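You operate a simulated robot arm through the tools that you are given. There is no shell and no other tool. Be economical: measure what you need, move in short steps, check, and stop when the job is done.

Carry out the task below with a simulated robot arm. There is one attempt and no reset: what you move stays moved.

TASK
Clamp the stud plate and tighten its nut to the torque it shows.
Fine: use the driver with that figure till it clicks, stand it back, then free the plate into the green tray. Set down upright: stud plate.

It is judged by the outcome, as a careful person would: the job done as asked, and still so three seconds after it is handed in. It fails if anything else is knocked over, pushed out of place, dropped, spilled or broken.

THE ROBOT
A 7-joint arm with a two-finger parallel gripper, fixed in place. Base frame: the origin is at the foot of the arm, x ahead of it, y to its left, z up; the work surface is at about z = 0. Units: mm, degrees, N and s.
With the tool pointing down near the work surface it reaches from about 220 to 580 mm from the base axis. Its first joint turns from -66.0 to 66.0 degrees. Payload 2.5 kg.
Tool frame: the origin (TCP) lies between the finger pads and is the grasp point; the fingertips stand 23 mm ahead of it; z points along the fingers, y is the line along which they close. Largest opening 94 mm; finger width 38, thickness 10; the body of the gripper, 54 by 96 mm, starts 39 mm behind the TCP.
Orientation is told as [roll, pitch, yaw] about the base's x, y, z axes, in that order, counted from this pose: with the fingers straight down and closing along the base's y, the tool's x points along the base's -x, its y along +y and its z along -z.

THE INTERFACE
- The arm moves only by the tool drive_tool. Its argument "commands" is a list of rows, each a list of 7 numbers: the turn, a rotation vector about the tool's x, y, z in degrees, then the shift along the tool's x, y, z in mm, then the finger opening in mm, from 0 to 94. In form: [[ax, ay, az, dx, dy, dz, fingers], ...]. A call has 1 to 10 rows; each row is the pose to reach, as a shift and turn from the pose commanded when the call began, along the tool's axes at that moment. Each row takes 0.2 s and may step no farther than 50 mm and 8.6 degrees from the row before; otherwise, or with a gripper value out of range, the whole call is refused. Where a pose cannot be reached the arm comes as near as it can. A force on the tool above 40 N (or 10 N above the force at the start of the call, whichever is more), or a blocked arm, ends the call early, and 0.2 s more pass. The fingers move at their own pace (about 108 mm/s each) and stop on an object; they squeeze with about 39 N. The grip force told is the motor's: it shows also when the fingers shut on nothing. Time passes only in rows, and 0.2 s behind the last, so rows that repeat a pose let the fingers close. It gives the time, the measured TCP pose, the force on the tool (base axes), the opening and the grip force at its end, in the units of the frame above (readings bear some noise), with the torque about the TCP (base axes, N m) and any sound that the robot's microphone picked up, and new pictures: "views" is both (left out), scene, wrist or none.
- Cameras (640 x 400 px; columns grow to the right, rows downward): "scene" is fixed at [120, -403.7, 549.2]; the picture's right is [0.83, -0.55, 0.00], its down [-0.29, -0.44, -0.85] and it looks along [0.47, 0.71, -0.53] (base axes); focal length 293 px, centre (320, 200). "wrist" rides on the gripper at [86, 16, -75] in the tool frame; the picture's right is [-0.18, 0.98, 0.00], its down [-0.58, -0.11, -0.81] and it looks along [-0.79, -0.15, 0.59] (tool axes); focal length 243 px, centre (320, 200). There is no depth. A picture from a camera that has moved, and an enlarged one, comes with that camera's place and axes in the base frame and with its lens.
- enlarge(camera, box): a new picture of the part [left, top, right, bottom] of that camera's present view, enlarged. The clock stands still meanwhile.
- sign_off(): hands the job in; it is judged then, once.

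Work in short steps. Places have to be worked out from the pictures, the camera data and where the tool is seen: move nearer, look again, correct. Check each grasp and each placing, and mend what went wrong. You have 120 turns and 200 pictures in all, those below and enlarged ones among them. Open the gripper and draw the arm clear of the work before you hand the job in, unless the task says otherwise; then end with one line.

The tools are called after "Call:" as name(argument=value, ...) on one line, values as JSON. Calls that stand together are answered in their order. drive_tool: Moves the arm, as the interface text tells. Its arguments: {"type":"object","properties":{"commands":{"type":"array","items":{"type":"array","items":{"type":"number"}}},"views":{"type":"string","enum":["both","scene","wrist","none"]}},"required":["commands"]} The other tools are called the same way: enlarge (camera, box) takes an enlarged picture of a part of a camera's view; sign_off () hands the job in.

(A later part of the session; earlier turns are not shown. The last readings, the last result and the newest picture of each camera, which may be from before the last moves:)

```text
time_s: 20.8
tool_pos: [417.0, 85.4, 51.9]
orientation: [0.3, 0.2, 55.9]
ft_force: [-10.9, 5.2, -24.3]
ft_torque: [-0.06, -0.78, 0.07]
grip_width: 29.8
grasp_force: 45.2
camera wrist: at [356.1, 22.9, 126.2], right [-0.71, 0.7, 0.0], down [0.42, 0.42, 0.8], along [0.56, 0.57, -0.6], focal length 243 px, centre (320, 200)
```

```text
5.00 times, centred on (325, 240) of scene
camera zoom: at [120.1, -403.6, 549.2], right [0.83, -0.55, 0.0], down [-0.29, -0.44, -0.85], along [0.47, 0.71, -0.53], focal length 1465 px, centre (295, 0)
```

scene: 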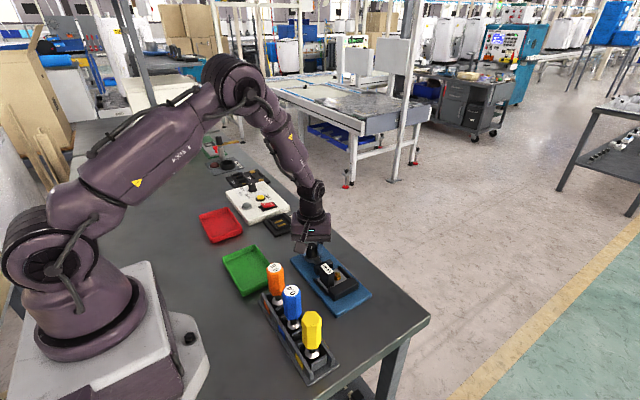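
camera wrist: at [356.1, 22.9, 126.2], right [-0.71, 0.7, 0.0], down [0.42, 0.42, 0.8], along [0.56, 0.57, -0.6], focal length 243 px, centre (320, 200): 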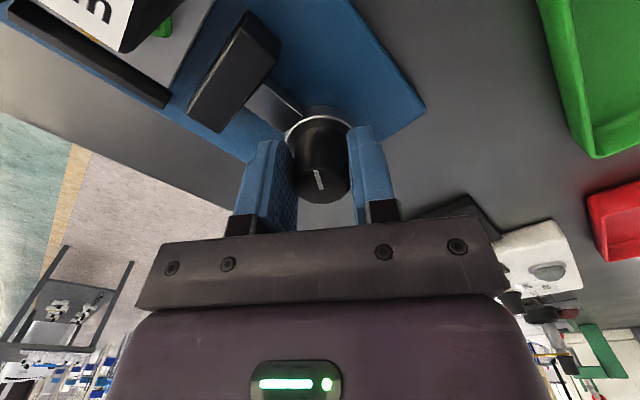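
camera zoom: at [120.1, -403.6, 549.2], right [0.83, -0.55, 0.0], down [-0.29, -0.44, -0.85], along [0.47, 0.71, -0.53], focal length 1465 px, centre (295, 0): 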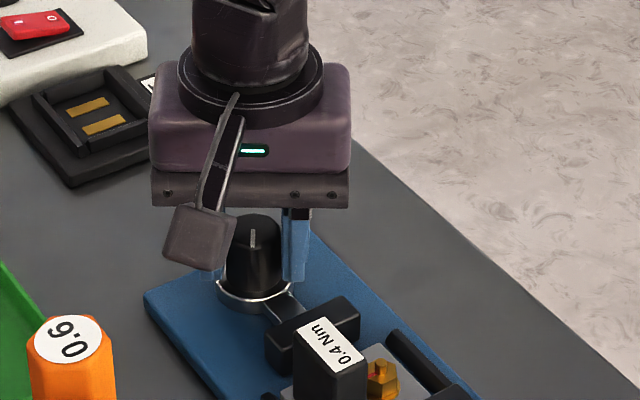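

The knob turned with the gripper and the moving jaw advanced slightly. I'll relax the upward pull and continue clockwise.

Call:
drive_tool(commands=[[0, 0, 8.5, 0, -1, 2, 15], [0, 0, 17, 0, -1, 2, 15], [0, 0, 25.5, 0, -1, 2, 15], [0, 0, 34, 0, -1, 2, 15], [0, 0, 42.5, 0, -1, 2, 15], [0, 0, 51, 0, -1, 2, 15]])

Call:
enlarge(camera="scene", box=[280, 200, 370, 280])

```text
time_s: 21.3
tool_pos: [417.3, 85.2, 51.8]
orientation: [0.5, 0.6, 46.5]
ft_force: [-4.7, 0.3, 3.5]
ft_torque: [-0.18, -0.86, -0.01]
grip_width: 29.9
grasp_force: 45.7
stopped in row 2: the force on the tool passed its limit at 44 N (the readings are from after the stop); the commanded pose is now the measured one
camera wrist: at [346.6, 34.5, 126.6], right [-0.59, 0.81, 0.01], down [0.49, 0.35, 0.8], along [0.65, 0.47, -0.6], focal length 243 px, centre (320, 200)
```

scene: 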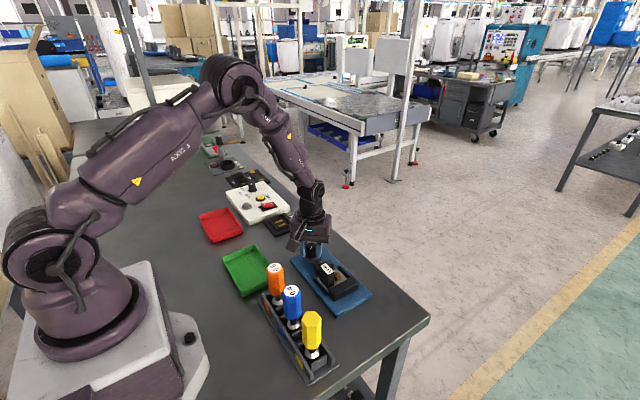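
wrist: 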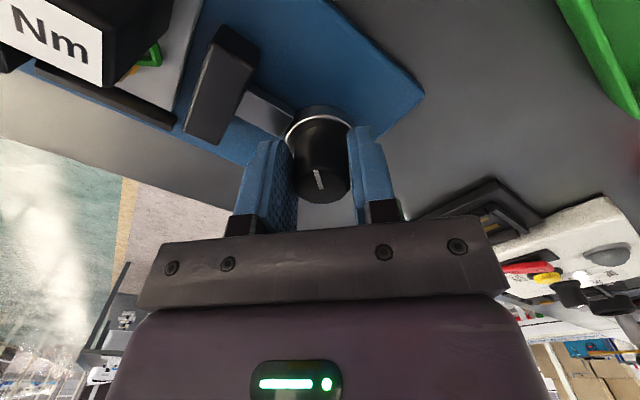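

```text
5.00 times, centred on (325, 240) of scene
camera zoom: at [120.0, -403.7, 549.2], right [0.83, -0.55, 0.0], down [-0.29, -0.44, -0.85], along [0.47, 0.71, -0.53], focal length 1465 px, centre (295, 0)
```

zoom: 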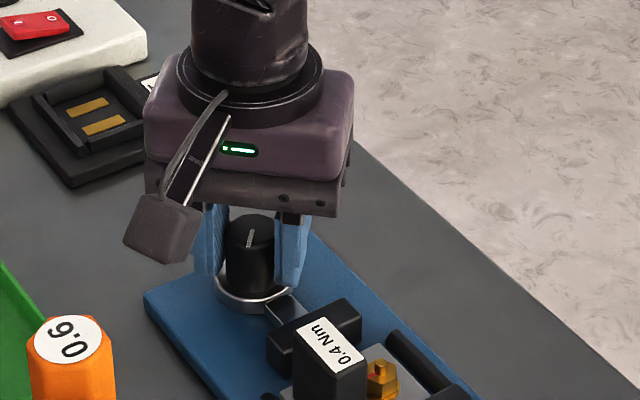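

The stop came from a vertical bump. The readings are now relaxed and the jaw is progressing, so I'll continue turning with no vertical shift.

Call:
drive_tool(commands=[[0, 0, 8, 0, 0, 0, 15], [0, 0, 16, 0, 0, 0, 15], [0, 0, 24, 0, 0, 0, 15], [0, 0, 32, 0, 0, 0, 15], [0, 0, 40, 0, 0, 0, 15]])

Call:
enlarge(camera="scene", box=[280, 200, 370, 280])

```text
time_s: 22.5
tool_pos: [415.9, 90.3, 51.8]
orientation: [0.2, 0.8, 6.4]
ft_force: [-19.4, 18.1, 5.4]
ft_torque: [-0.56, -0.88, 0.09]
grip_width: 29.6
grasp_force: 45.2
camera wrist: at [329.2, 95.0, 127.1], right [0.07, 1.0, 0.0], down [0.6, -0.05, 0.8], along [0.8, -0.06, -0.6], focal length 243 px, centre (320, 200)
```

scene: 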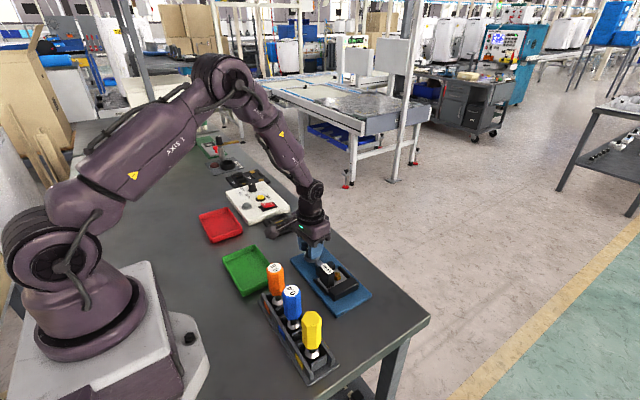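
wrist: 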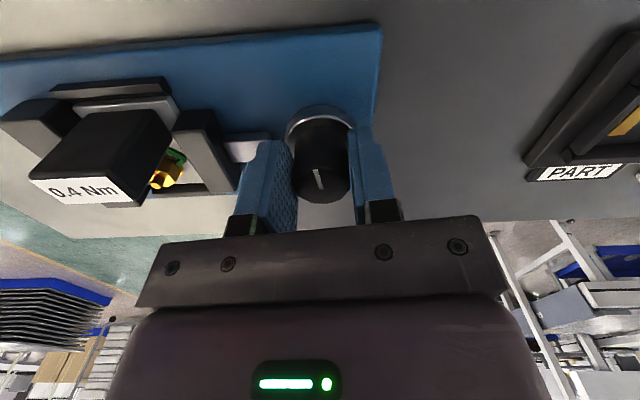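

```text
5.00 times, centred on (325, 240) of scene
camera zoom: at [120.0, -403.6, 549.2], right [0.83, -0.55, 0.0], down [-0.29, -0.44, -0.85], along [0.47, 0.71, -0.53], focal length 1465 px, centre (295, 0)
```

zoom: 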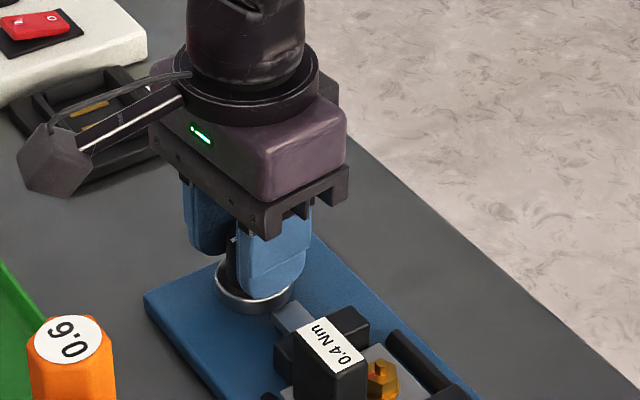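

From the drift I infer the knob axis is really about (420.3,90.2), and I gripped 4 mm off it. I'll open, recentre on the axis, regrip, and look at the jaw gap.

Call:
drive_tool(commands=[[0, 0, 0, 0, 0, 0, 45], [0, 0, 0, -3.5, 4.6, -1, 45], [0, 0, 0, -3.5, 4.6, -1, 45], [0, 0, 0, -3.5, 4.6, -1, 15], [0, 0, 0, -3.5, 4.6, -1, 15], [0, 0, 0, -3.5, 4.6, -1, 15]], views="wrist")

Call:
enlarge(camera="wrist", box=[0, 40, 280, 240])

```text
time_s: 23.9
tool_pos: [420.9, 88.3, 52.7]
orientation: [0.0, 0.7, 6.3]
ft_force: [5.7, -10.3, -1.6]
ft_torque: [0.39, 0.37, -0.01]
grip_width: 29.4
grasp_force: 44.9
camera wrist: at [333.5, 96.2, 127.8], right [0.08, 1.0, 0.0], down [0.6, -0.04, 0.8], along [0.8, -0.06, -0.6], focal length 243 px, centre (320, 200)
```

wrist: 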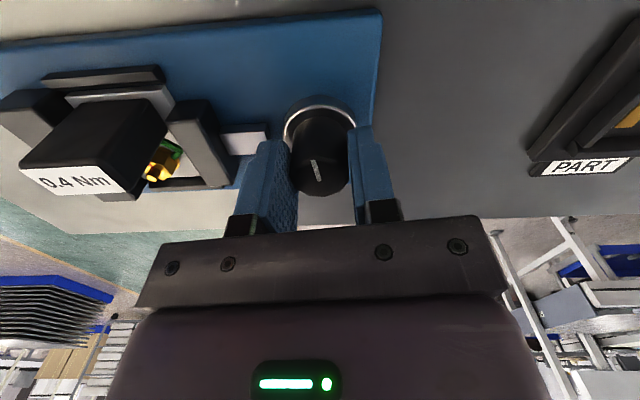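

```text
2.00 times, centred on (140, 140) of wrist
camera zoom: at [333.5, 96.2, 127.8], right [0.08, 1.0, 0.0], down [0.6, -0.04, 0.8], along [0.8, -0.06, -0.6], focal length 485 px, centre (680, 320)
```

zoom: 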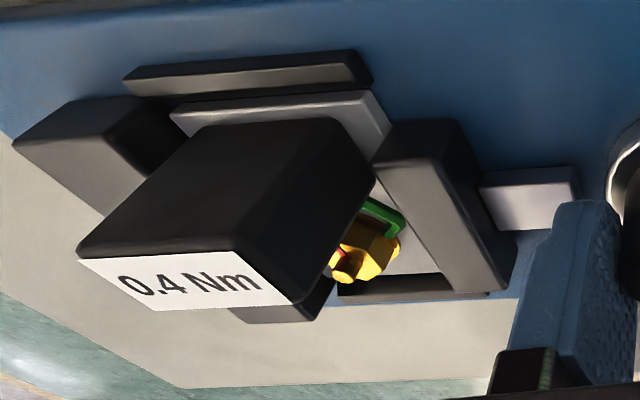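

The knob is regripped close to its axis. I'll keep turning clockwise in small steps.

Call:
drive_tool(commands=[[0, 0, 8.5, 0, -1, 0, 15], [0, 0, 17, 0, -1, 0, 15], [0, 0, 25.5, 0, -1, 0, 15], [0, 0, 34, 0, -1, 0, 15], [0, 0, 42.5, 0, -1, 0, 15]])

Call:
enlarge(camera="scene", box=[280, 200, 370, 280])

```text
time_s: 25.1
tool_pos: [418.6, 91.1, 52.4]
orientation: [-0.5, 0.5, -36.1]
ft_force: [-3.4, -9.0, 5.7]
ft_torque: [0.49, -0.29, 0.68]
grip_width: 29.6
grasp_force: 45.5
camera wrist: at [360.2, 154.2, 127.0], right [0.73, 0.69, -0.01], down [0.42, -0.43, 0.8], along [0.54, -0.59, -0.6], focal length 243 px, centre (320, 200)
```

scene: 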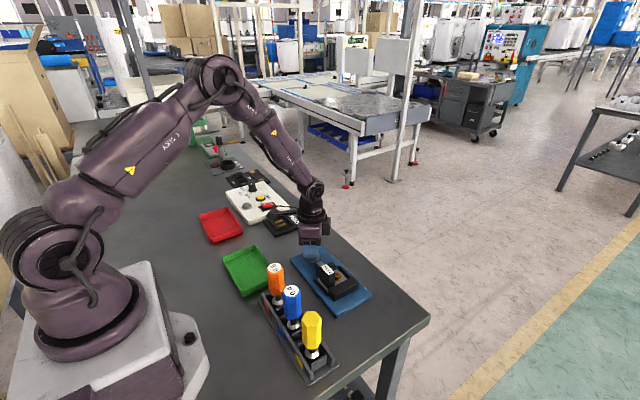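
wrist: 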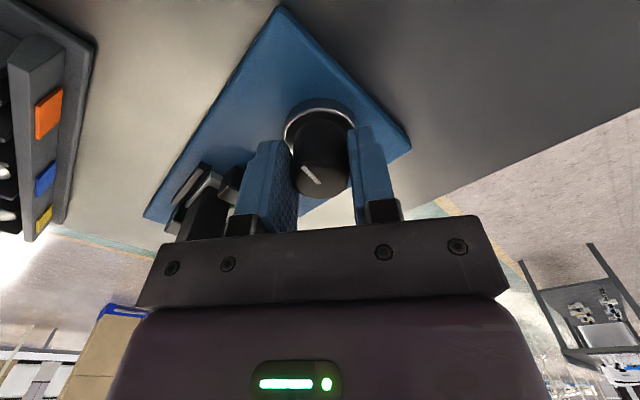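

```text
5.00 times, centred on (325, 240) of scene
camera zoom: at [120.0, -403.7, 549.2], right [0.83, -0.55, 0.0], down [-0.29, -0.44, -0.85], along [0.47, 0.71, -0.53], focal length 1465 px, centre (295, 0)
```

zoom: 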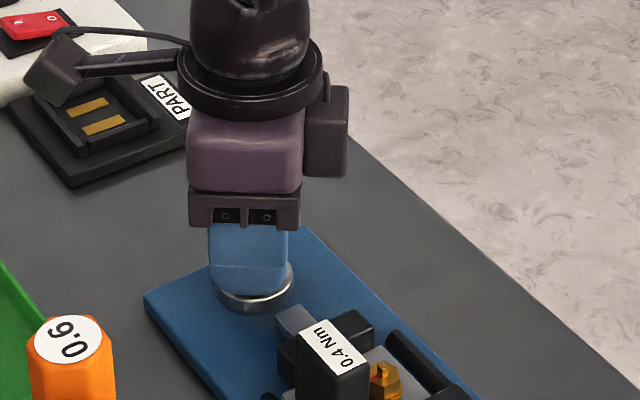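

The torque about z rose to 0.68 N m and the knob slipped in the pads, which suggests the jaw has tightened on the plate. I'll release, rise, and inspect.

Call:
drive_tool(commands=[[0, 0, 0, 0, 0, 0, 45], [0, 0, 0, 0, 0, 0, 45], [0, 0, 0, 0, 0, -40, 45], [0, 0, 0, 30, 0, -80, 45], [0, 0, 0, 70, 0, -100, 45]])

Call:
enlarge(camera="scene", box=[290, 230, 380, 310])

Call:
enlarge(camera="wrist", box=[150, 0, 400, 200])

```text
time_s: 26.3
tool_pos: [364.8, 130.8, 151.4]
orientation: [-0.4, 0.5, -36.2]
ft_force: [-0.6, 0.1, -0.5]
ft_torque: [-0.02, -0.02, -0.03]
grip_width: 45.0
grasp_force: 0.1
camera wrist: at [305.4, 194.2, 226.0], right [0.73, 0.69, -0.01], down [0.41, -0.43, 0.8], along [0.55, -0.59, -0.6], focal length 243 px, centre (320, 200)
```

scene: 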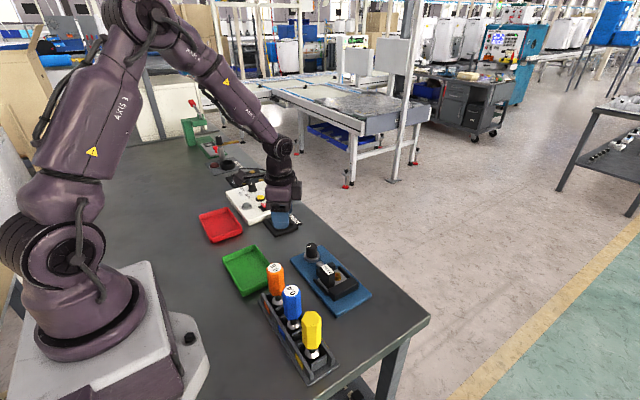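
wrist: 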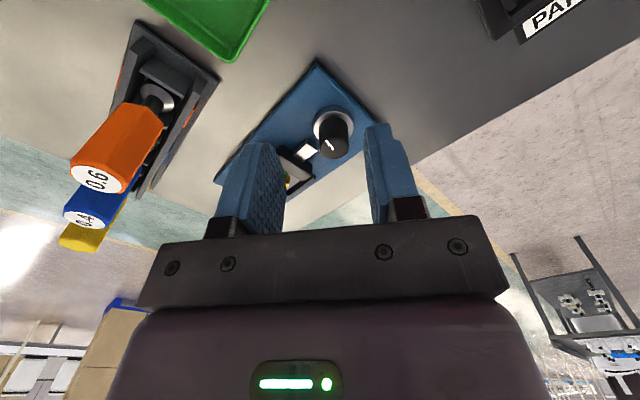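

```text
5.00 times, centred on (335, 270) of scene
camera zoom: at [120.0, -403.7, 549.2], right [0.83, -0.55, 0.0], down [-0.29, -0.44, -0.85], along [0.47, 0.71, -0.53], focal length 1465 px, centre (245, -150)
```

zoom: 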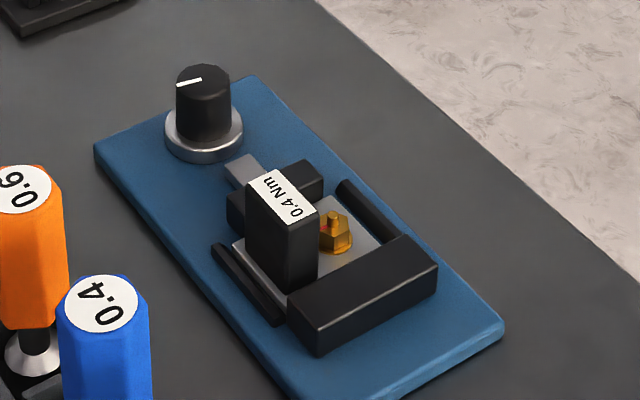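

```text
2.00 times, centred on (275, 100) of wrist
camera zoom: at [305.4, 194.2, 226.0], right [0.73, 0.69, -0.01], down [0.41, -0.43, 0.8], along [0.55, -0.59, -0.6], focal length 485 px, centre (410, 400)
```

zoom: 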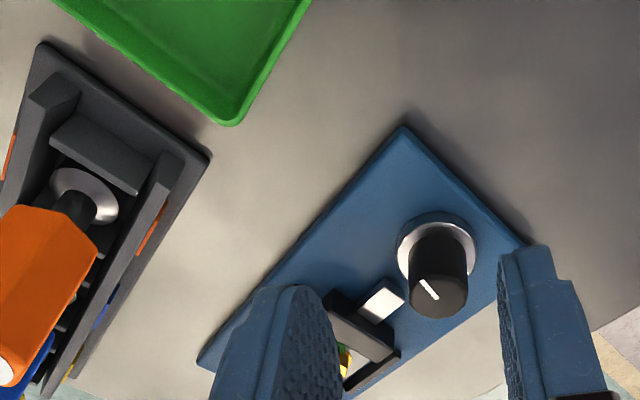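

The knob turned roughly 100° and the jaw moved in. I'll retreat higher with yaw back near 0 to look down on the jaw–plate contact.

Call:
drive_tool(commands=[[0, 0, -7.2, 0, 0, -40, 45], [0, 0, -14.4, -5, -20, -80, 45], [0, 0, -21.6, -12, -45, -115, 45], [0, 0, -28.8, -25, -85, -135, 45], [0, 0, -36.2, -35, -123, -140, 45]], views="wrist")

Call:
enlarge(camera="wrist", box=[220, 0, 420, 110])

```text
time_s: 27.5
tool_pos: [322.2, 10.7, 292.2]
orientation: [0.0, 0.6, 0.3]
ft_force: [0.4, 0.4, 0.2]
ft_torque: [0.02, -0.01, -0.02]
grip_width: 44.8
grasp_force: 0.2
camera wrist: at [236.1, 27.3, 367.9], right [0.18, 0.98, 0.0], down [0.59, -0.11, 0.8], along [0.79, -0.15, -0.6], focal length 243 px, centre (320, 200)
```

wrist: 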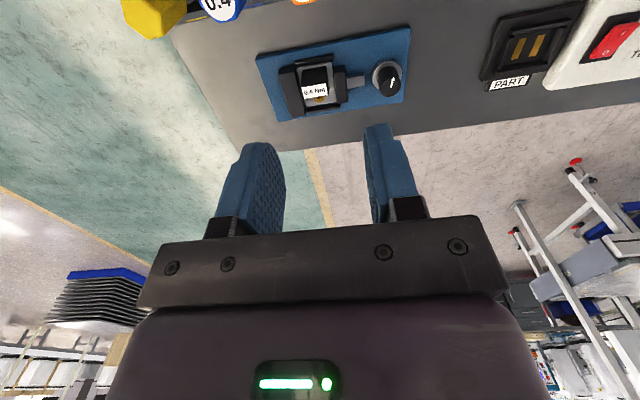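

```text
3.20 times, centred on (320, 55) of wrist
camera zoom: at [236.1, 27.3, 367.9], right [0.18, 0.98, 0.0], down [0.59, -0.11, 0.8], along [0.79, -0.15, -0.6], focal length 776 px, centre (320, 664)
```

zoom: 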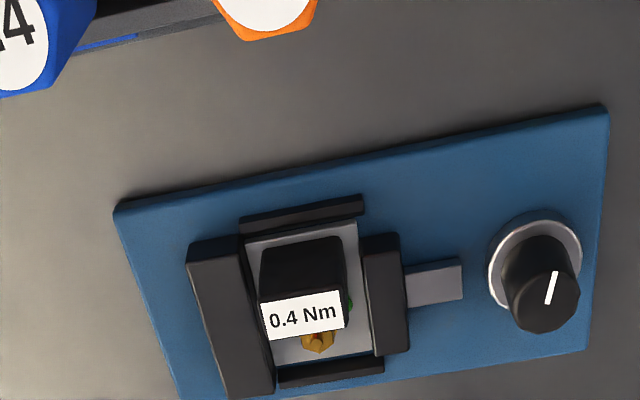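

The jaw is flush on the plate and the plate is against the fixed jaw, so it's clamped. Now I move above the blue 0.4 driver near (278,-71) and trim the residual tilt.

Call:
drive_tool(commands=[[0, -0.6, 0.3, 22, -41, 0, 70], [0, -0.6, 0.3, 44, -82, 0, 70], [0, -0.6, 0.3, 44, -82, 40, 70], [0, -0.6, 0.3, 44, -82, 80, 70], [0, -0.6, 0.3, 44, -82, 102, 70]])

Call:
enlarge(camera="wrist", box=[200, 0, 440, 150])

Call:
enlarge(camera="scene", box=[245, 230, 345, 390])

```text
time_s: 28.7
tool_pos: [276.9, -69.7, 191.8]
orientation: [0.0, 0.1, -0.2]
ft_force: [0.5, -0.8, 0.1]
ft_torque: [0.01, 0.04, -0.01]
grip_width: 70.2
grasp_force: 0.2
camera wrist: at [191.0, -53.8, 265.8], right [0.19, 0.98, 0.0], down [0.58, -0.11, 0.81], along [0.79, -0.15, -0.59], focal length 243 px, centre (320, 200)
```

scene: 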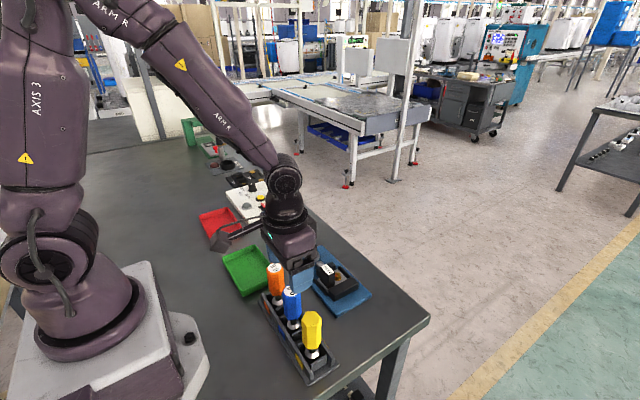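
wrist: 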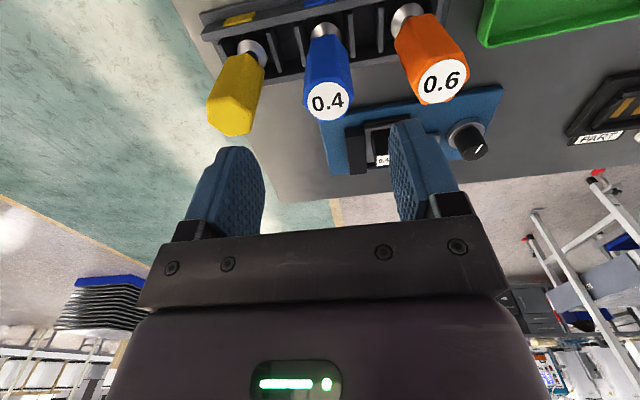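

```text
2.67 times, centred on (320, 75) of wrist
camera zoom: at [191.0, -53.8, 265.8], right [0.19, 0.98, 0.0], down [0.58, -0.11, 0.81], along [0.79, -0.15, -0.59], focal length 647 px, centre (320, 533)
```

zoom: 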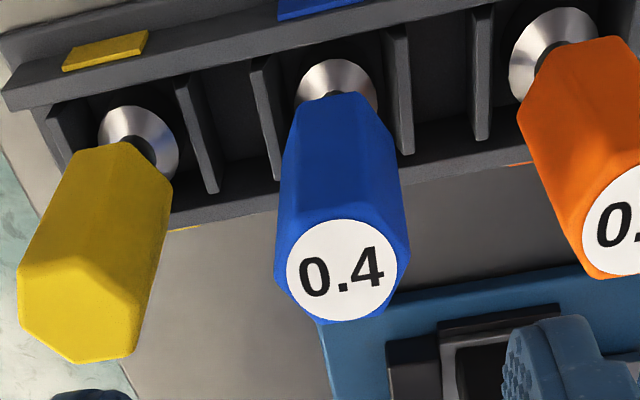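

```text
2.50 times, centred on (295, 310) of scene
camera zoom: at [120.0, -403.7, 549.2], right [0.83, -0.55, 0.0], down [-0.29, -0.44, -0.85], along [0.47, 0.71, -0.53], focal length 732 px, centre (382, -75)
```

zoom: 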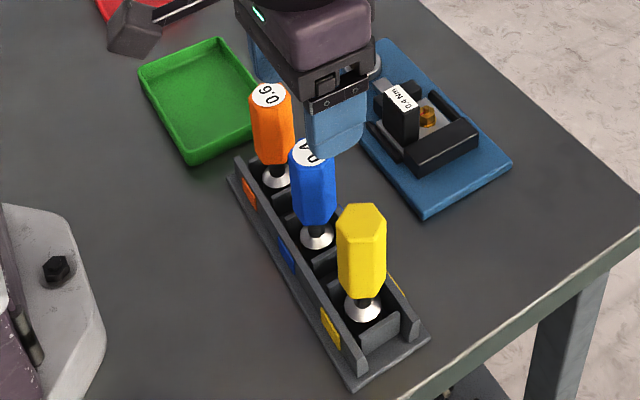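

Combining both cameras, the blue driver is at about (279.5,-65) with its top at z≈121. A flat faces -x, so I should grip along x, which also gives the most clockwise range. I'll rotate to yaw 90 above it.

Call:
drive_tool(commands=[[0, 0, -8.5, -2, 4.5, 0, 60], [0, 0, -17, -2, 4.5, 0, 60], [0, 0, -25.5, -2, 4.5, 0, 60], [0, 0, -34, -2, 4.5, 0, 60], [0, 0, -42.5, -2, 4.5, 0, 60], [0, 0, -51, -2, 4.5, 0, 60], [0, 0, -59.5, -2, 4.5, 0, 60], [0, 0, -68, -2, 4.5, 0, 60], [0, 0, -76.5, -2, 4.5, 0, 60], [0, 0, -85, -2, 4.5, 0, 60]], views="none")

Call:
drive_tool(commands=[[0, 0, -5, 0, 0, 0, 60], [0, 0, -5, 0, 0, 0, 60]])

Call:
enlarge(camera="wrist", box=[200, 0, 440, 170])

```text
time_s: 30.9
tool_pos: [279.3, -66.4, 191.7]
orientation: [0.1, 0.0, 84.9]
ft_force: [-0.8, 0.2, -0.8]
ft_torque: [0.0, 0.01, 0.03]
grip_width: 60.0
grasp_force: 0.0
```

```text
time_s: 31.5
tool_pos: [279.3, -66.0, 192.2]
orientation: [0.0, 0.1, 89.8]
ft_force: [0.4, 0.4, -0.1]
ft_torque: [0.02, 0.02, -0.02]
grip_width: 60.0
grasp_force: 0.0
camera wrist: at [262.8, -153.3, 266.5], right [-0.98, 0.19, 0.0], down [0.11, 0.58, 0.81], along [0.15, 0.79, -0.59], focal length 243 px, centre (320, 200)
```

scene: 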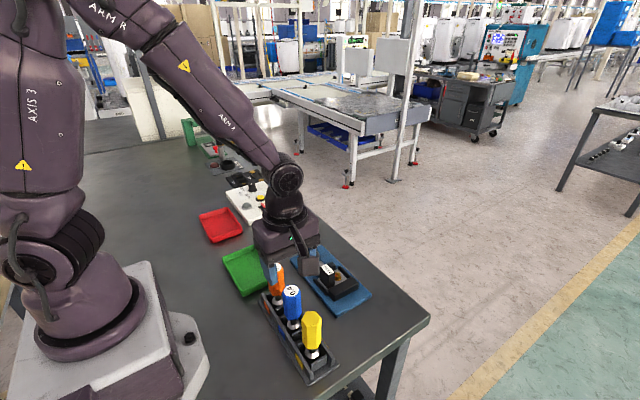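
wrist: 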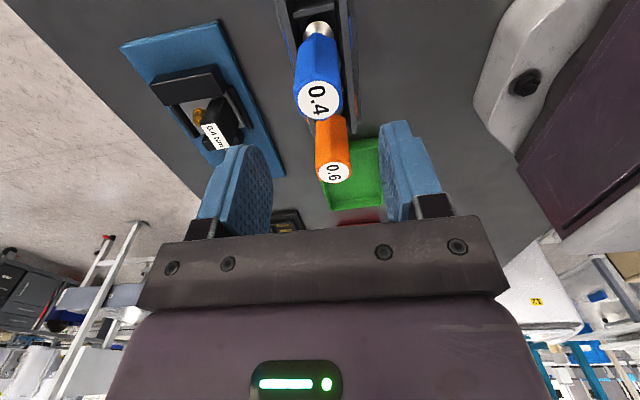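

```text
2.35 times, centred on (320, 85) of wrist
camera zoom: at [262.8, -153.3, 266.5], right [-0.98, 0.19, 0.0], down [0.11, 0.58, 0.81], along [0.15, 0.79, -0.59], focal length 571 px, centre (320, 471)
```

zoom: 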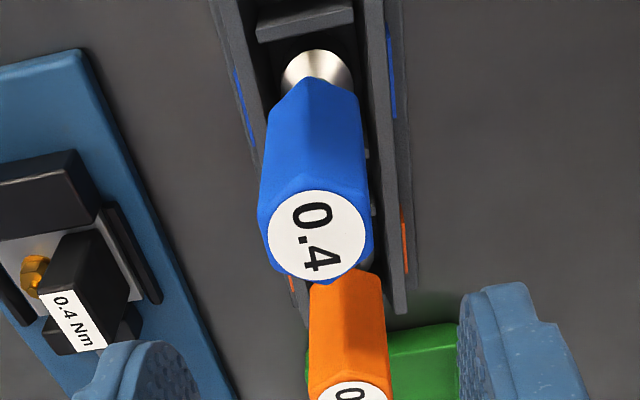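

Seen from -y, a corner faces the camera, so the flats are indeed at ±x. The driver is at about (280,-67). I'll descend to TCP z≈100 and grip.

Call:
drive_tool(commands=[[0, 0, 0, 0.5, -0.5, 45, 60], [0, 0, 0, 0.5, -0.5, 80, 60], [0, 0, 0, 0.5, -0.5, 92, 60], [0, 0, 0, 0.5, -0.5, 92, 20], [0, 0, 0, 0.5, -0.5, 92, 20], [0, 0, 0, 0.5, -0.5, 92, 20]])

Call:
enlarge(camera="scene", box=[245, 230, 345, 390])

```text
time_s: 32.9
tool_pos: [279.6, -66.8, 99.5]
orientation: [0.2, 0.0, 89.8]
ft_force: [0.7, -0.5, -0.1]
ft_torque: [-0.03, -0.07, -0.02]
grip_width: 30.2
grasp_force: 39.2
camera wrist: at [263.1, -152.8, 173.5], right [-0.98, 0.19, 0.0], down [0.11, 0.58, 0.81], along [0.15, 0.79, -0.59], focal length 243 px, centre (320, 200)
```

scene: 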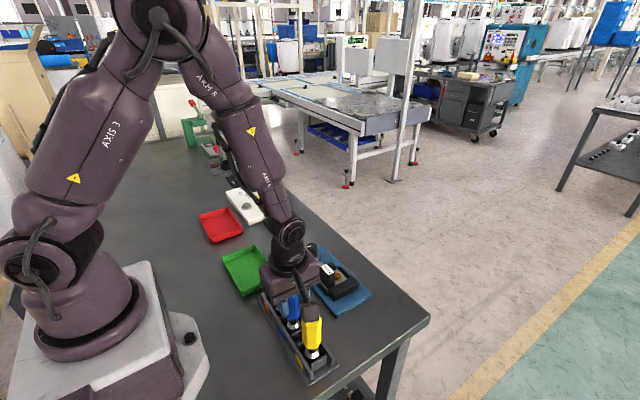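
wrist: 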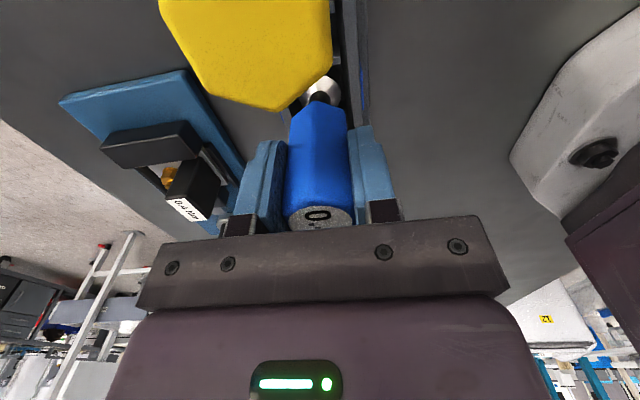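

```text
2.50 times, centred on (295, 310) of scene
camera zoom: at [120.0, -403.7, 549.2], right [0.83, -0.55, 0.0], down [-0.29, -0.44, -0.85], along [0.47, 0.71, -0.53], focal length 732 px, centre (382, -75)
```

zoom: 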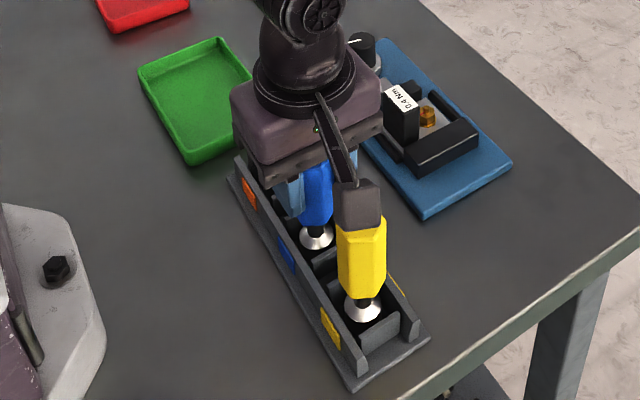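

The driver is gripped across its flats at 30.2 mm. I'll lift straight up 100 mm.

Call:
drive_tool(commands=[[0, 0, 0, 0, 0, -20, 20], [0, 0, 0, 0, 0, -60, 20], [0, 0, 0, 0, 0, -100, 20], [0, 0, 0, 0, 0, -100, 20]])

Call:
enlarge(camera="scene", box=[240, 200, 360, 360])

```text
time_s: 33.9
tool_pos: [279.9, -65.1, 200.0]
orientation: [0.1, 0.0, 89.8]
ft_force: [0.1, -0.3, -2.3]
ft_torque: [0.04, 0.0, -0.03]
grip_width: 30.0
grasp_force: 38.6
camera wrist: at [263.7, -152.1, 275.1], right [-0.98, 0.19, 0.0], down [0.11, 0.58, 0.81], along [0.15, 0.79, -0.59], focal length 243 px, centre (320, 200)
```

scene: 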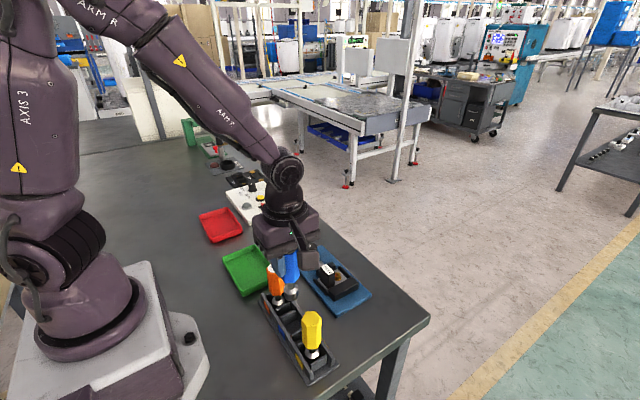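
wrist: 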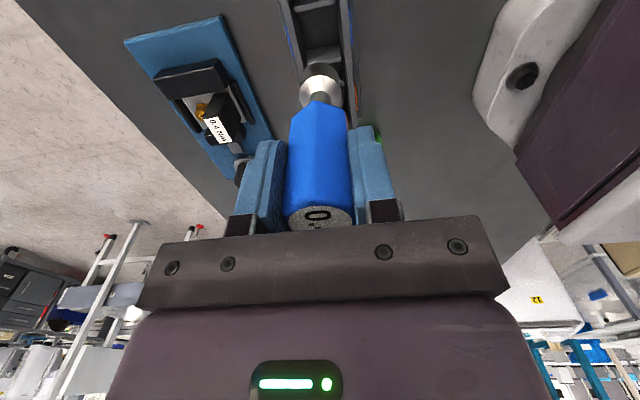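

```text
2.50 times, centred on (300, 280) of scene
camera zoom: at [120.0, -403.6, 549.2], right [0.83, -0.55, 0.0], down [-0.29, -0.44, -0.85], along [0.47, 0.71, -0.53], focal length 732 px, centre (370, 0)
```

zoom: 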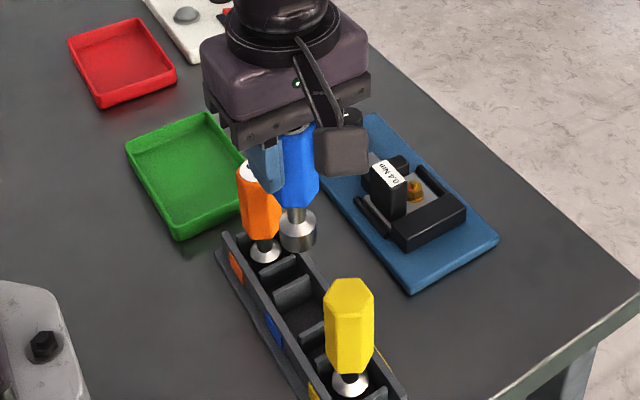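

The driver is held plumb, with its socket bottom about 93 mm below the TCP. I'll carry it at this height to near the nut, about (428,-12), and measure from there.

Call:
drive_tool(commands=[[0, 0, 0, -13, -38, -5, 20], [0, 0, 0, -27, -75, -5, 20], [0, 0, 0, -40, -112, -5, 20], [0, 0, 0, -54, -148, -5, 20], [0, 0, 0, -54, -148, -5, 20]])

Call:
enlarge(camera="wrist", box=[240, 0, 400, 130])

Call:
enlarge(camera="scene", box=[300, 210, 390, 300])

```text
time_s: 35.1
tool_pos: [431.3, -10.1, 204.7]
orientation: [0.0, -0.1, 89.8]
ft_force: [0.2, -0.6, -2.5]
ft_torque: [-0.02, 0.01, -0.04]
grip_width: 30.2
grasp_force: 39.5
camera wrist: at [414.8, -97.4, 279.1], right [-0.98, 0.19, 0.0], down [0.11, 0.58, 0.81], along [0.15, 0.79, -0.59], focal length 243 px, centre (320, 200)
```

scene: 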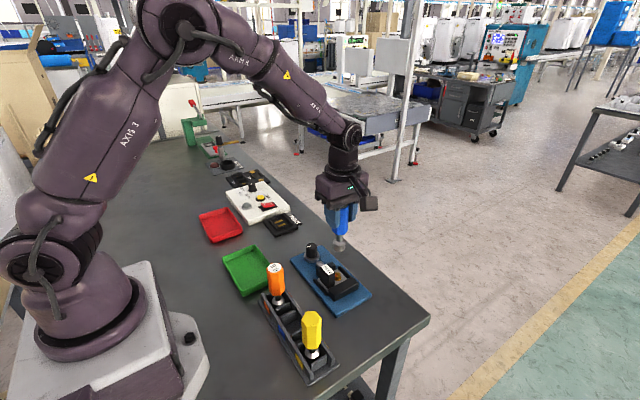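
wrist: 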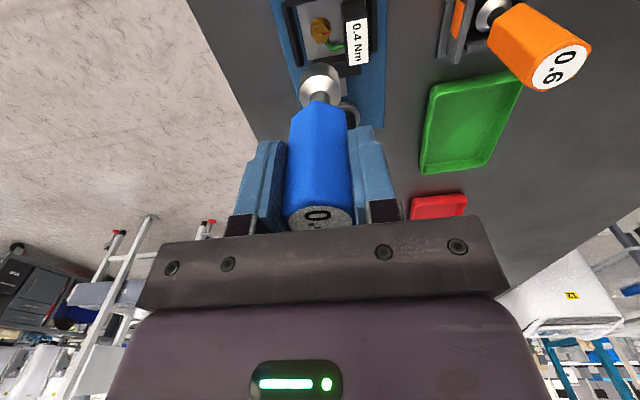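

```text
3.08 times, centred on (320, 65) of wrist
camera zoom: at [414.8, -97.4, 279.1], right [-0.98, 0.19, 0.0], down [0.11, 0.58, 0.81], along [0.15, 0.79, -0.59], focal length 746 px, centre (320, 615)
```

zoom: 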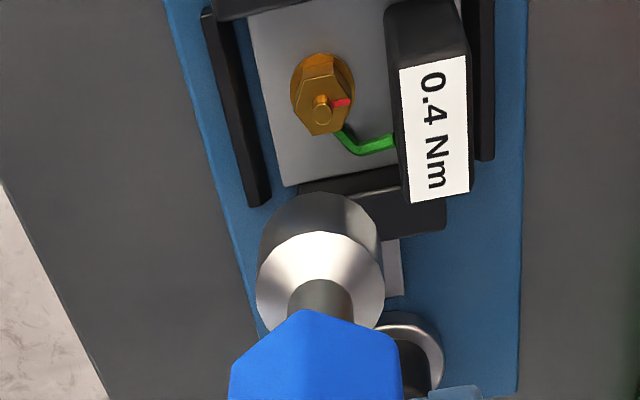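

```text
4.44 times, centred on (345, 255) of scene
camera zoom: at [120.0, -403.6, 549.2], right [0.83, -0.55, 0.0], down [-0.29, -0.44, -0.85], along [0.47, 0.71, -0.53], focal length 1302 px, centre (209, -44)
```

zoom: 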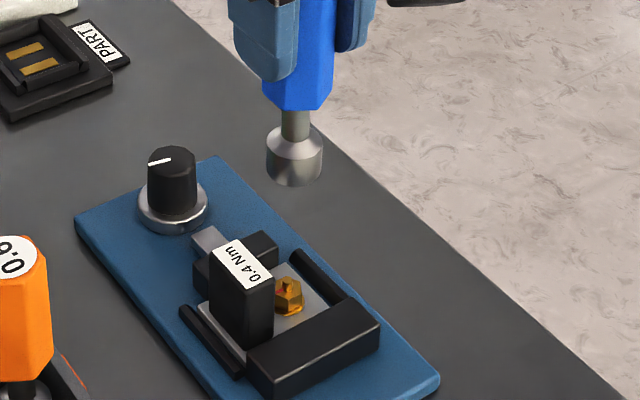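

The nut measures about (431,-12) from both cameras, and the driver axis is at about (431,-11). I'll lower until the socket is just above the stud and compare again.

Call:
drive_tool(commands=[[0, 0, 0, 1, 0, 40, 20], [0, 0, 0, 1, 0, 62, 20], [0, 0, 0, 1, 0, 62, 20]])

Call:
enlarge(camera="wrist", box=[260, 0, 380, 120])

Call:
enlarge(camera="scene", box=[310, 230, 380, 290])

```text
time_s: 35.9
tool_pos: [429.0, -13.6, 143.5]
orientation: [0.1, 0.0, 89.8]
ft_force: [-0.8, -0.6, -2.3]
ft_torque: [-0.01, 0.03, 0.02]
grip_width: 30.2
grasp_force: 39.2
camera wrist: at [413.1, -100.1, 216.6], right [-0.98, 0.19, 0.0], down [0.11, 0.58, 0.81], along [0.15, 0.79, -0.59], focal length 243 px, centre (320, 200)
```

scene: 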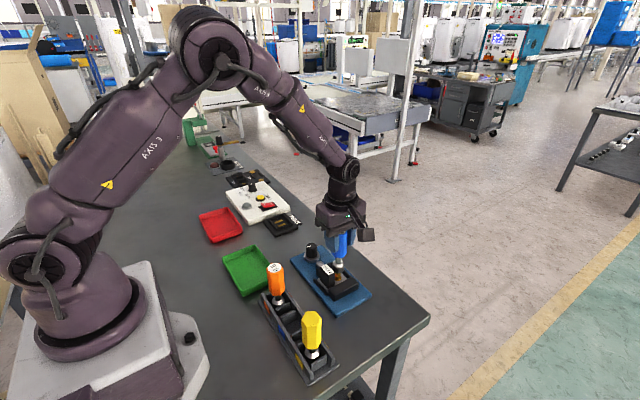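
wrist: 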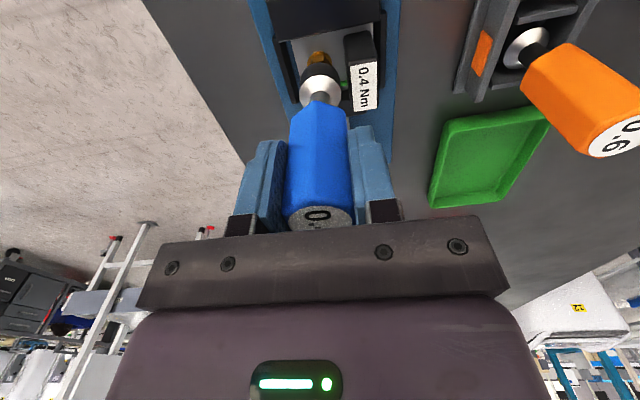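

```text
3.33 times, centred on (320, 60) of wrist
camera zoom: at [413.1, -100.1, 216.6], right [-0.98, 0.19, 0.0], down [0.11, 0.58, 0.81], along [0.15, 0.79, -0.59], focal length 809 px, centre (320, 667)
```

zoom: 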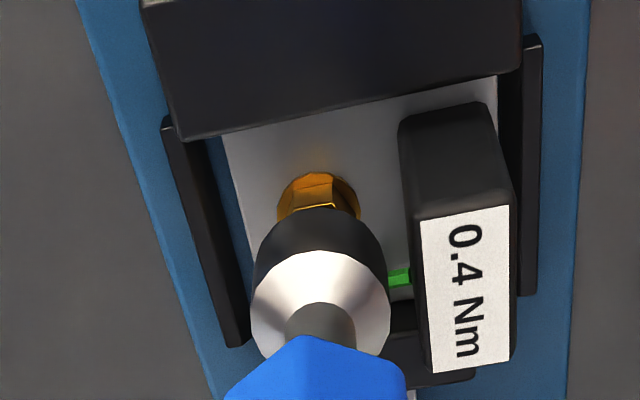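

```text
6.67 times, centred on (345, 260) of scene
camera zoom: at [120.0, -403.7, 549.2], right [0.83, -0.55, 0.0], down [-0.29, -0.44, -0.85], along [0.47, 0.71, -0.53], focal length 1953 px, centre (153, -200)
```

zoom: 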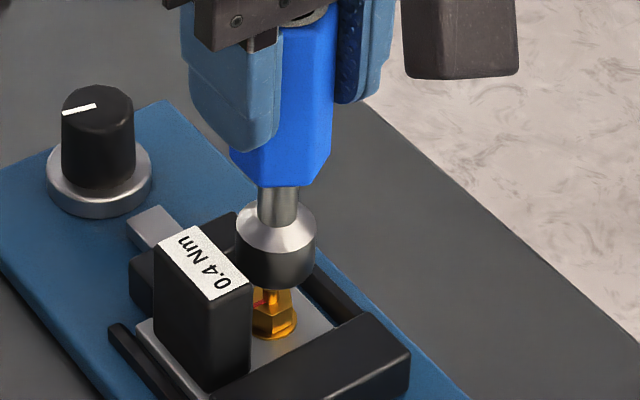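

Both views show the socket about 3.5 mm short in y and 1.5 mm short in x of the nut. I'll correct, lower a little, and look again.

Call:
drive_tool(commands=[[0, 0, 0, -3.5, -1.5, 0, 20], [0, 0, 0, -3.5, -1.5, 8, 20], [0, 0, 0, -3.5, -1.5, 8, 20]], views="none")

Call:
enlarge(camera="wrist", box=[260, 0, 380, 120])

Call:
enlarge(camera="scene", box=[320, 250, 370, 290])

```text
time_s: 36.7
tool_pos: [430.5, -10.6, 133.5]
orientation: [0.1, 0.0, 89.7]
ft_force: [0.0, -0.4, -1.4]
ft_torque: [-0.01, 0.01, 0.0]
grip_width: 29.9
grasp_force: 39.0
```

```text
3.33 times, centred on (320, 60) of wrist
camera zoom: at [413.5, -97.2, 208.1], right [-0.98, 0.19, 0.0], down [0.11, 0.58, 0.81], along [0.15, 0.79, -0.59], focal length 809 px, centre (320, 667)
```

zoom: 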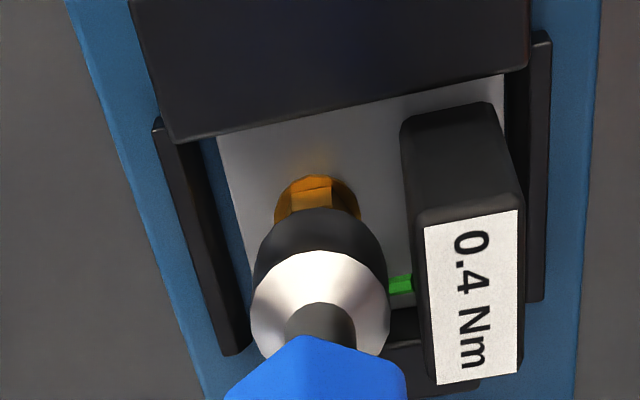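

```text
10.00 times, centred on (345, 270) of scene
camera zoom: at [120.0, -403.7, 549.2], right [0.83, -0.55, 0.0], down [-0.29, -0.44, -0.85], along [0.47, 0.71, -0.53], focal length 2929 px, centre (70, -500)
```

zoom: 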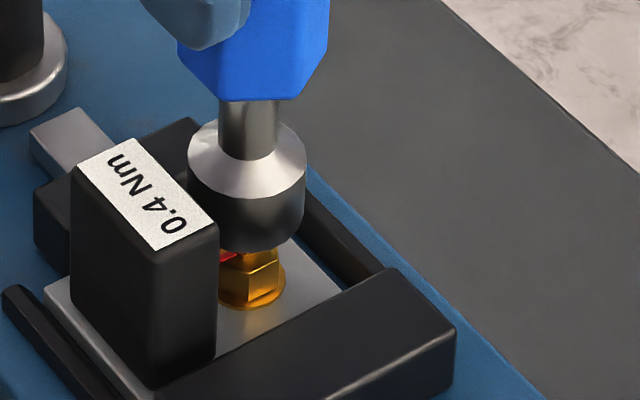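

y now lines up and x needs about +1.5 mm. I'll correct and lower gently, watching for contact.

Call:
drive_tool(commands=[[0, 0, 0, 0, -1.5, 0, 20], [0, 0, 0, 0, -1.5, 3, 20], [0, 0, 0, 0, -1.5, 6, 20], [0, 0, 0, 0, -1.5, 8, 20], [0, 0, 0, 0, -1.5, 10, 20]], views="none")

Call:
enlarge(camera="scene", box=[320, 250, 370, 290])

Call:
enlarge(camera="wrist", box=[260, 0, 380, 120])

```text
time_s: 37.9
tool_pos: [431.5, -9.5, 123.2]
orientation: [-0.1, -0.1, 89.9]
ft_force: [0.0, 0.7, -1.0]
ft_torque: [0.01, 0.03, -0.01]
grip_width: 30.0
grasp_force: 38.8
```

```text
10.00 times, centred on (345, 270) of scene
camera zoom: at [120.0, -403.7, 549.2], right [0.83, -0.55, 0.0], down [-0.29, -0.44, -0.85], along [0.47, 0.71, -0.53], focal length 2929 px, centre (70, -500)
```

zoom: 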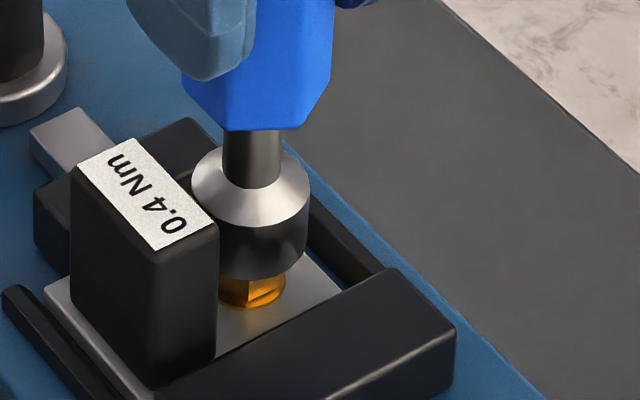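

```text
3.33 times, centred on (320, 60) of wrist
camera zoom: at [414.6, -97.6, 198.7], right [-0.98, 0.19, 0.0], down [0.11, 0.58, 0.81], along [0.15, 0.79, -0.59], focal length 809 px, centre (320, 667)
```

zoom: 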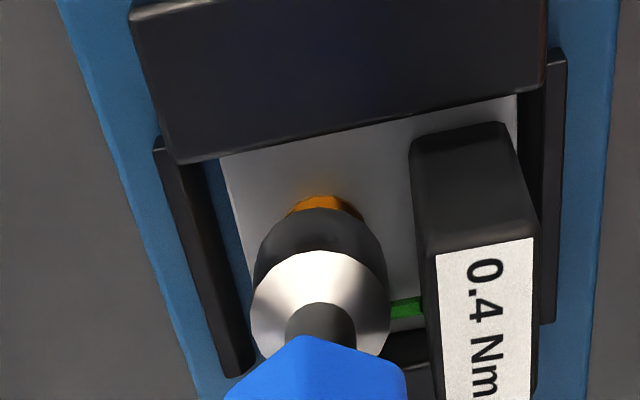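

Alignment is within about 1 mm. I'll trim x slightly and continue down.

Call:
drive_tool(commands=[[0, 0, 0, 0, 0.6, 3, 20], [0, 0, 0, 0, 0.6, 6, 20], [0, 0, 0, 0, 0.6, 8, 20], [0, 0, 0, 0, 0.6, 10, 20], [0, 0, 0, 0, 0.6, 12, 20]], views="none")

Call:
enlarge(camera="scene", box=[320, 250, 370, 290])

```text
time_s: 39.1
tool_pos: [430.9, -11.9, 112.3]
orientation: [-0.1, 0.0, 89.8]
ft_force: [-0.3, 0.4, -2.4]
ft_torque: [-0.02, 0.01, 0.02]
grip_width: 30.1
grasp_force: 39.1
```

```text
10.00 times, centred on (345, 270) of scene
camera zoom: at [120.0, -403.7, 549.2], right [0.83, -0.55, 0.0], down [-0.29, -0.44, -0.85], along [0.47, 0.71, -0.53], focal length 2929 px, centre (70, -500)
```

zoom: 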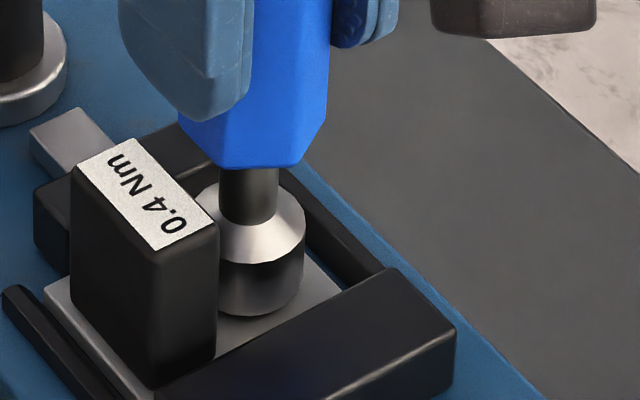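

The socket has gone over the nut without resistance. I'll lower the last few millimetres until it seats.

Call:
drive_tool(commands=[[0, 0, 0, 0, 0, 1, 20], [0, 0, 0, 0, 0, 2, 20], [0, 0, 0, 0, 0, 3, 20], [0, 0, 0, 0, 0, 4, 20]], views="none")

```text
time_s: 40.1
tool_pos: [431.0, -9.4, 111.0]
orientation: [-0.1, 0.0, 89.8]
ft_force: [-11.4, -0.3, 32.0]
ft_torque: [-0.01, 1.06, 0.0]
grip_width: 30.4
grasp_force: 39.1
```

Seated, with 32 N contact. I'll ease off to a light press and start turning clockwise in modest steps, listening for the click.

Call:
drive_tool(commands=[[0, 0, 0, 0, 0, -2, 20], [0, 0, 8, 0, 0, -2, 20], [0, 0, 16, 0, 0, -2, 20], [0, 0, 24, 0, 0, -2, 20], [0, 0, 32, 0, 0, -2, 20]], views="none")

Call:
enlarge(camera="scene", box=[320, 240, 380, 290])

```text
time_s: 41.3
tool_pos: [430.3, -10.4, 110.5]
orientation: [0.1, 0.1, 57.7]
ft_force: [0.3, -0.3, -1.4]
ft_torque: [0.01, 0.0, 0.0]
grip_width: 29.7
grasp_force: 38.8
```

```text
8.00 times, centred on (350, 265) of scene
camera zoom: at [120.0, -403.7, 549.2], right [0.83, -0.55, 0.0], down [-0.29, -0.44, -0.85], along [0.47, 0.71, -0.53], focal length 2344 px, centre (80, -320)
```

zoom: 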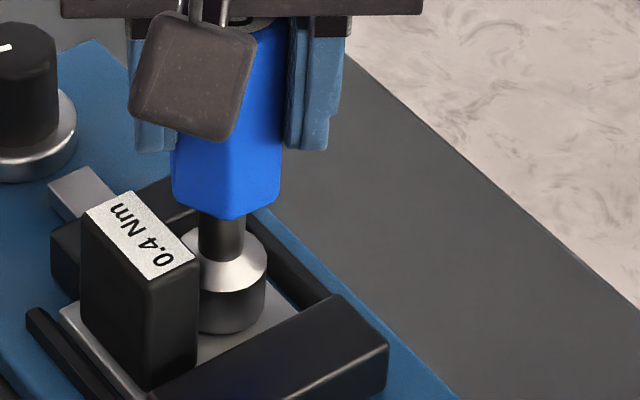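

Torque is zero and contact is gone. I'll press slightly (1.5 mm down) and continue turning.

Call:
drive_tool(commands=[[0, 0, 0, 0, 0, 1.2, 20], [0, 0, 8, 0, 0, 1.2, 20], [0, 0, 16, 0, 0, 1.2, 20], [0, 0, 24, 0, 0, 1.2, 20]], views="none")

```text
time_s: 42.3
tool_pos: [429.8, -11.4, 111.0]
orientation: [0.1, 0.0, 33.6]
ft_force: [-0.5, 0.9, 1.3]
ft_torque: [0.07, -0.09, 0.09]
grip_width: 30.1
grasp_force: 39.4
```

A small torque (0.09) and light contact are showing. I'll keep turning.

Call:
drive_tool(commands=[[0, 0, 8, 0, 0, 0.5, 20], [0, 0, 16, 0, 0, 0.5, 20], [0, 0, 24, 0, 0, 0.5, 20], [0, 0, 32, 0, 0, 0.5, 20]], views="none")

```text
time_s: 43.3
tool_pos: [430.9, -10.8, 109.7]
orientation: [-0.1, -0.1, 1.6]
ft_force: [-3.1, -3.6, 22.6]
ft_torque: [-0.2, 0.53, 0.16]
grip_width: 30.0
grasp_force: 39.0
```

Torque has risen to 0.16 N m. I'll continue in smaller calls with slightly less press.

Call:
drive_tool(commands=[[0, 0, 8, 0, 0, -0.5, 20], [0, 0, 16, 0, 0, -0.5, 20], [0, 0, 24, 0, 0, -0.5, 20]], views="none")

```text
time_s: 44.1
tool_pos: [430.4, -9.7, 109.0]
orientation: [0.1, 0.1, -22.4]
ft_force: [-1.7, -1.0, 18.4]
ft_torque: [-0.03, 0.04, 0.43]
grip_width: 29.8
grasp_force: 39.4
```

Torque is 0.43 N m with no click heard yet. I'll turn a little more.

Call:
drive_tool(commands=[[0, 0, 5, 0, 0, 0, 20], [0, 0, 10, 0, 0, 0, 20]], views="wrist")

```text
time_s: 44.7
tool_pos: [431.2, -9.9, 111.0]
orientation: [0.0, 0.0, -32.3]
ft_force: [1.0, 0.7, 14.4]
ft_torque: [0.07, -0.15, 0.39]
grip_width: 30.1
grasp_force: 39.6
camera wrist: at [366.2, 49.7, 184.3], right [0.68, 0.73, 0.0], down [0.43, -0.4, 0.81], along [0.59, -0.55, -0.59], focal length 243 px, centre (320, 200)
```

wrist: 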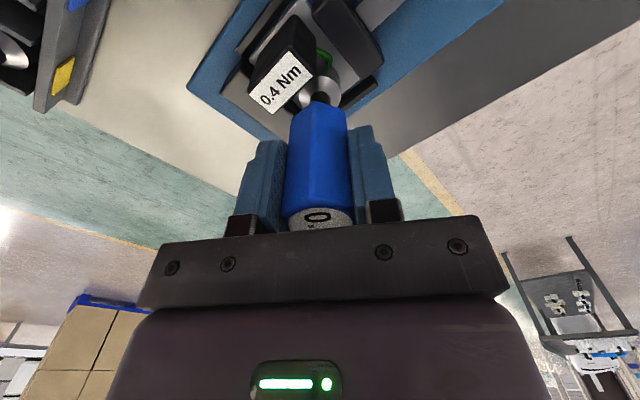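

The torque is holding around 0.4 with no slip in the grip and no click reported. I'll continue in small steps.

Call:
drive_tool(commands=[[0, 0, 5, 0, 0, 0, 20], [0, 0, 10, 0, 0, 0, 20], [0, 0, 15, 0, 0, 0, 20]], views="none")

```text
time_s: 45.5
tool_pos: [430.7, -10.0, 110.1]
orientation: [0.0, 0.0, -47.3]
ft_force: [1.4, 1.0, 12.3]
ft_torque: [0.02, -0.17, 0.09]
grip_width: 29.8
grasp_force: 38.8
```

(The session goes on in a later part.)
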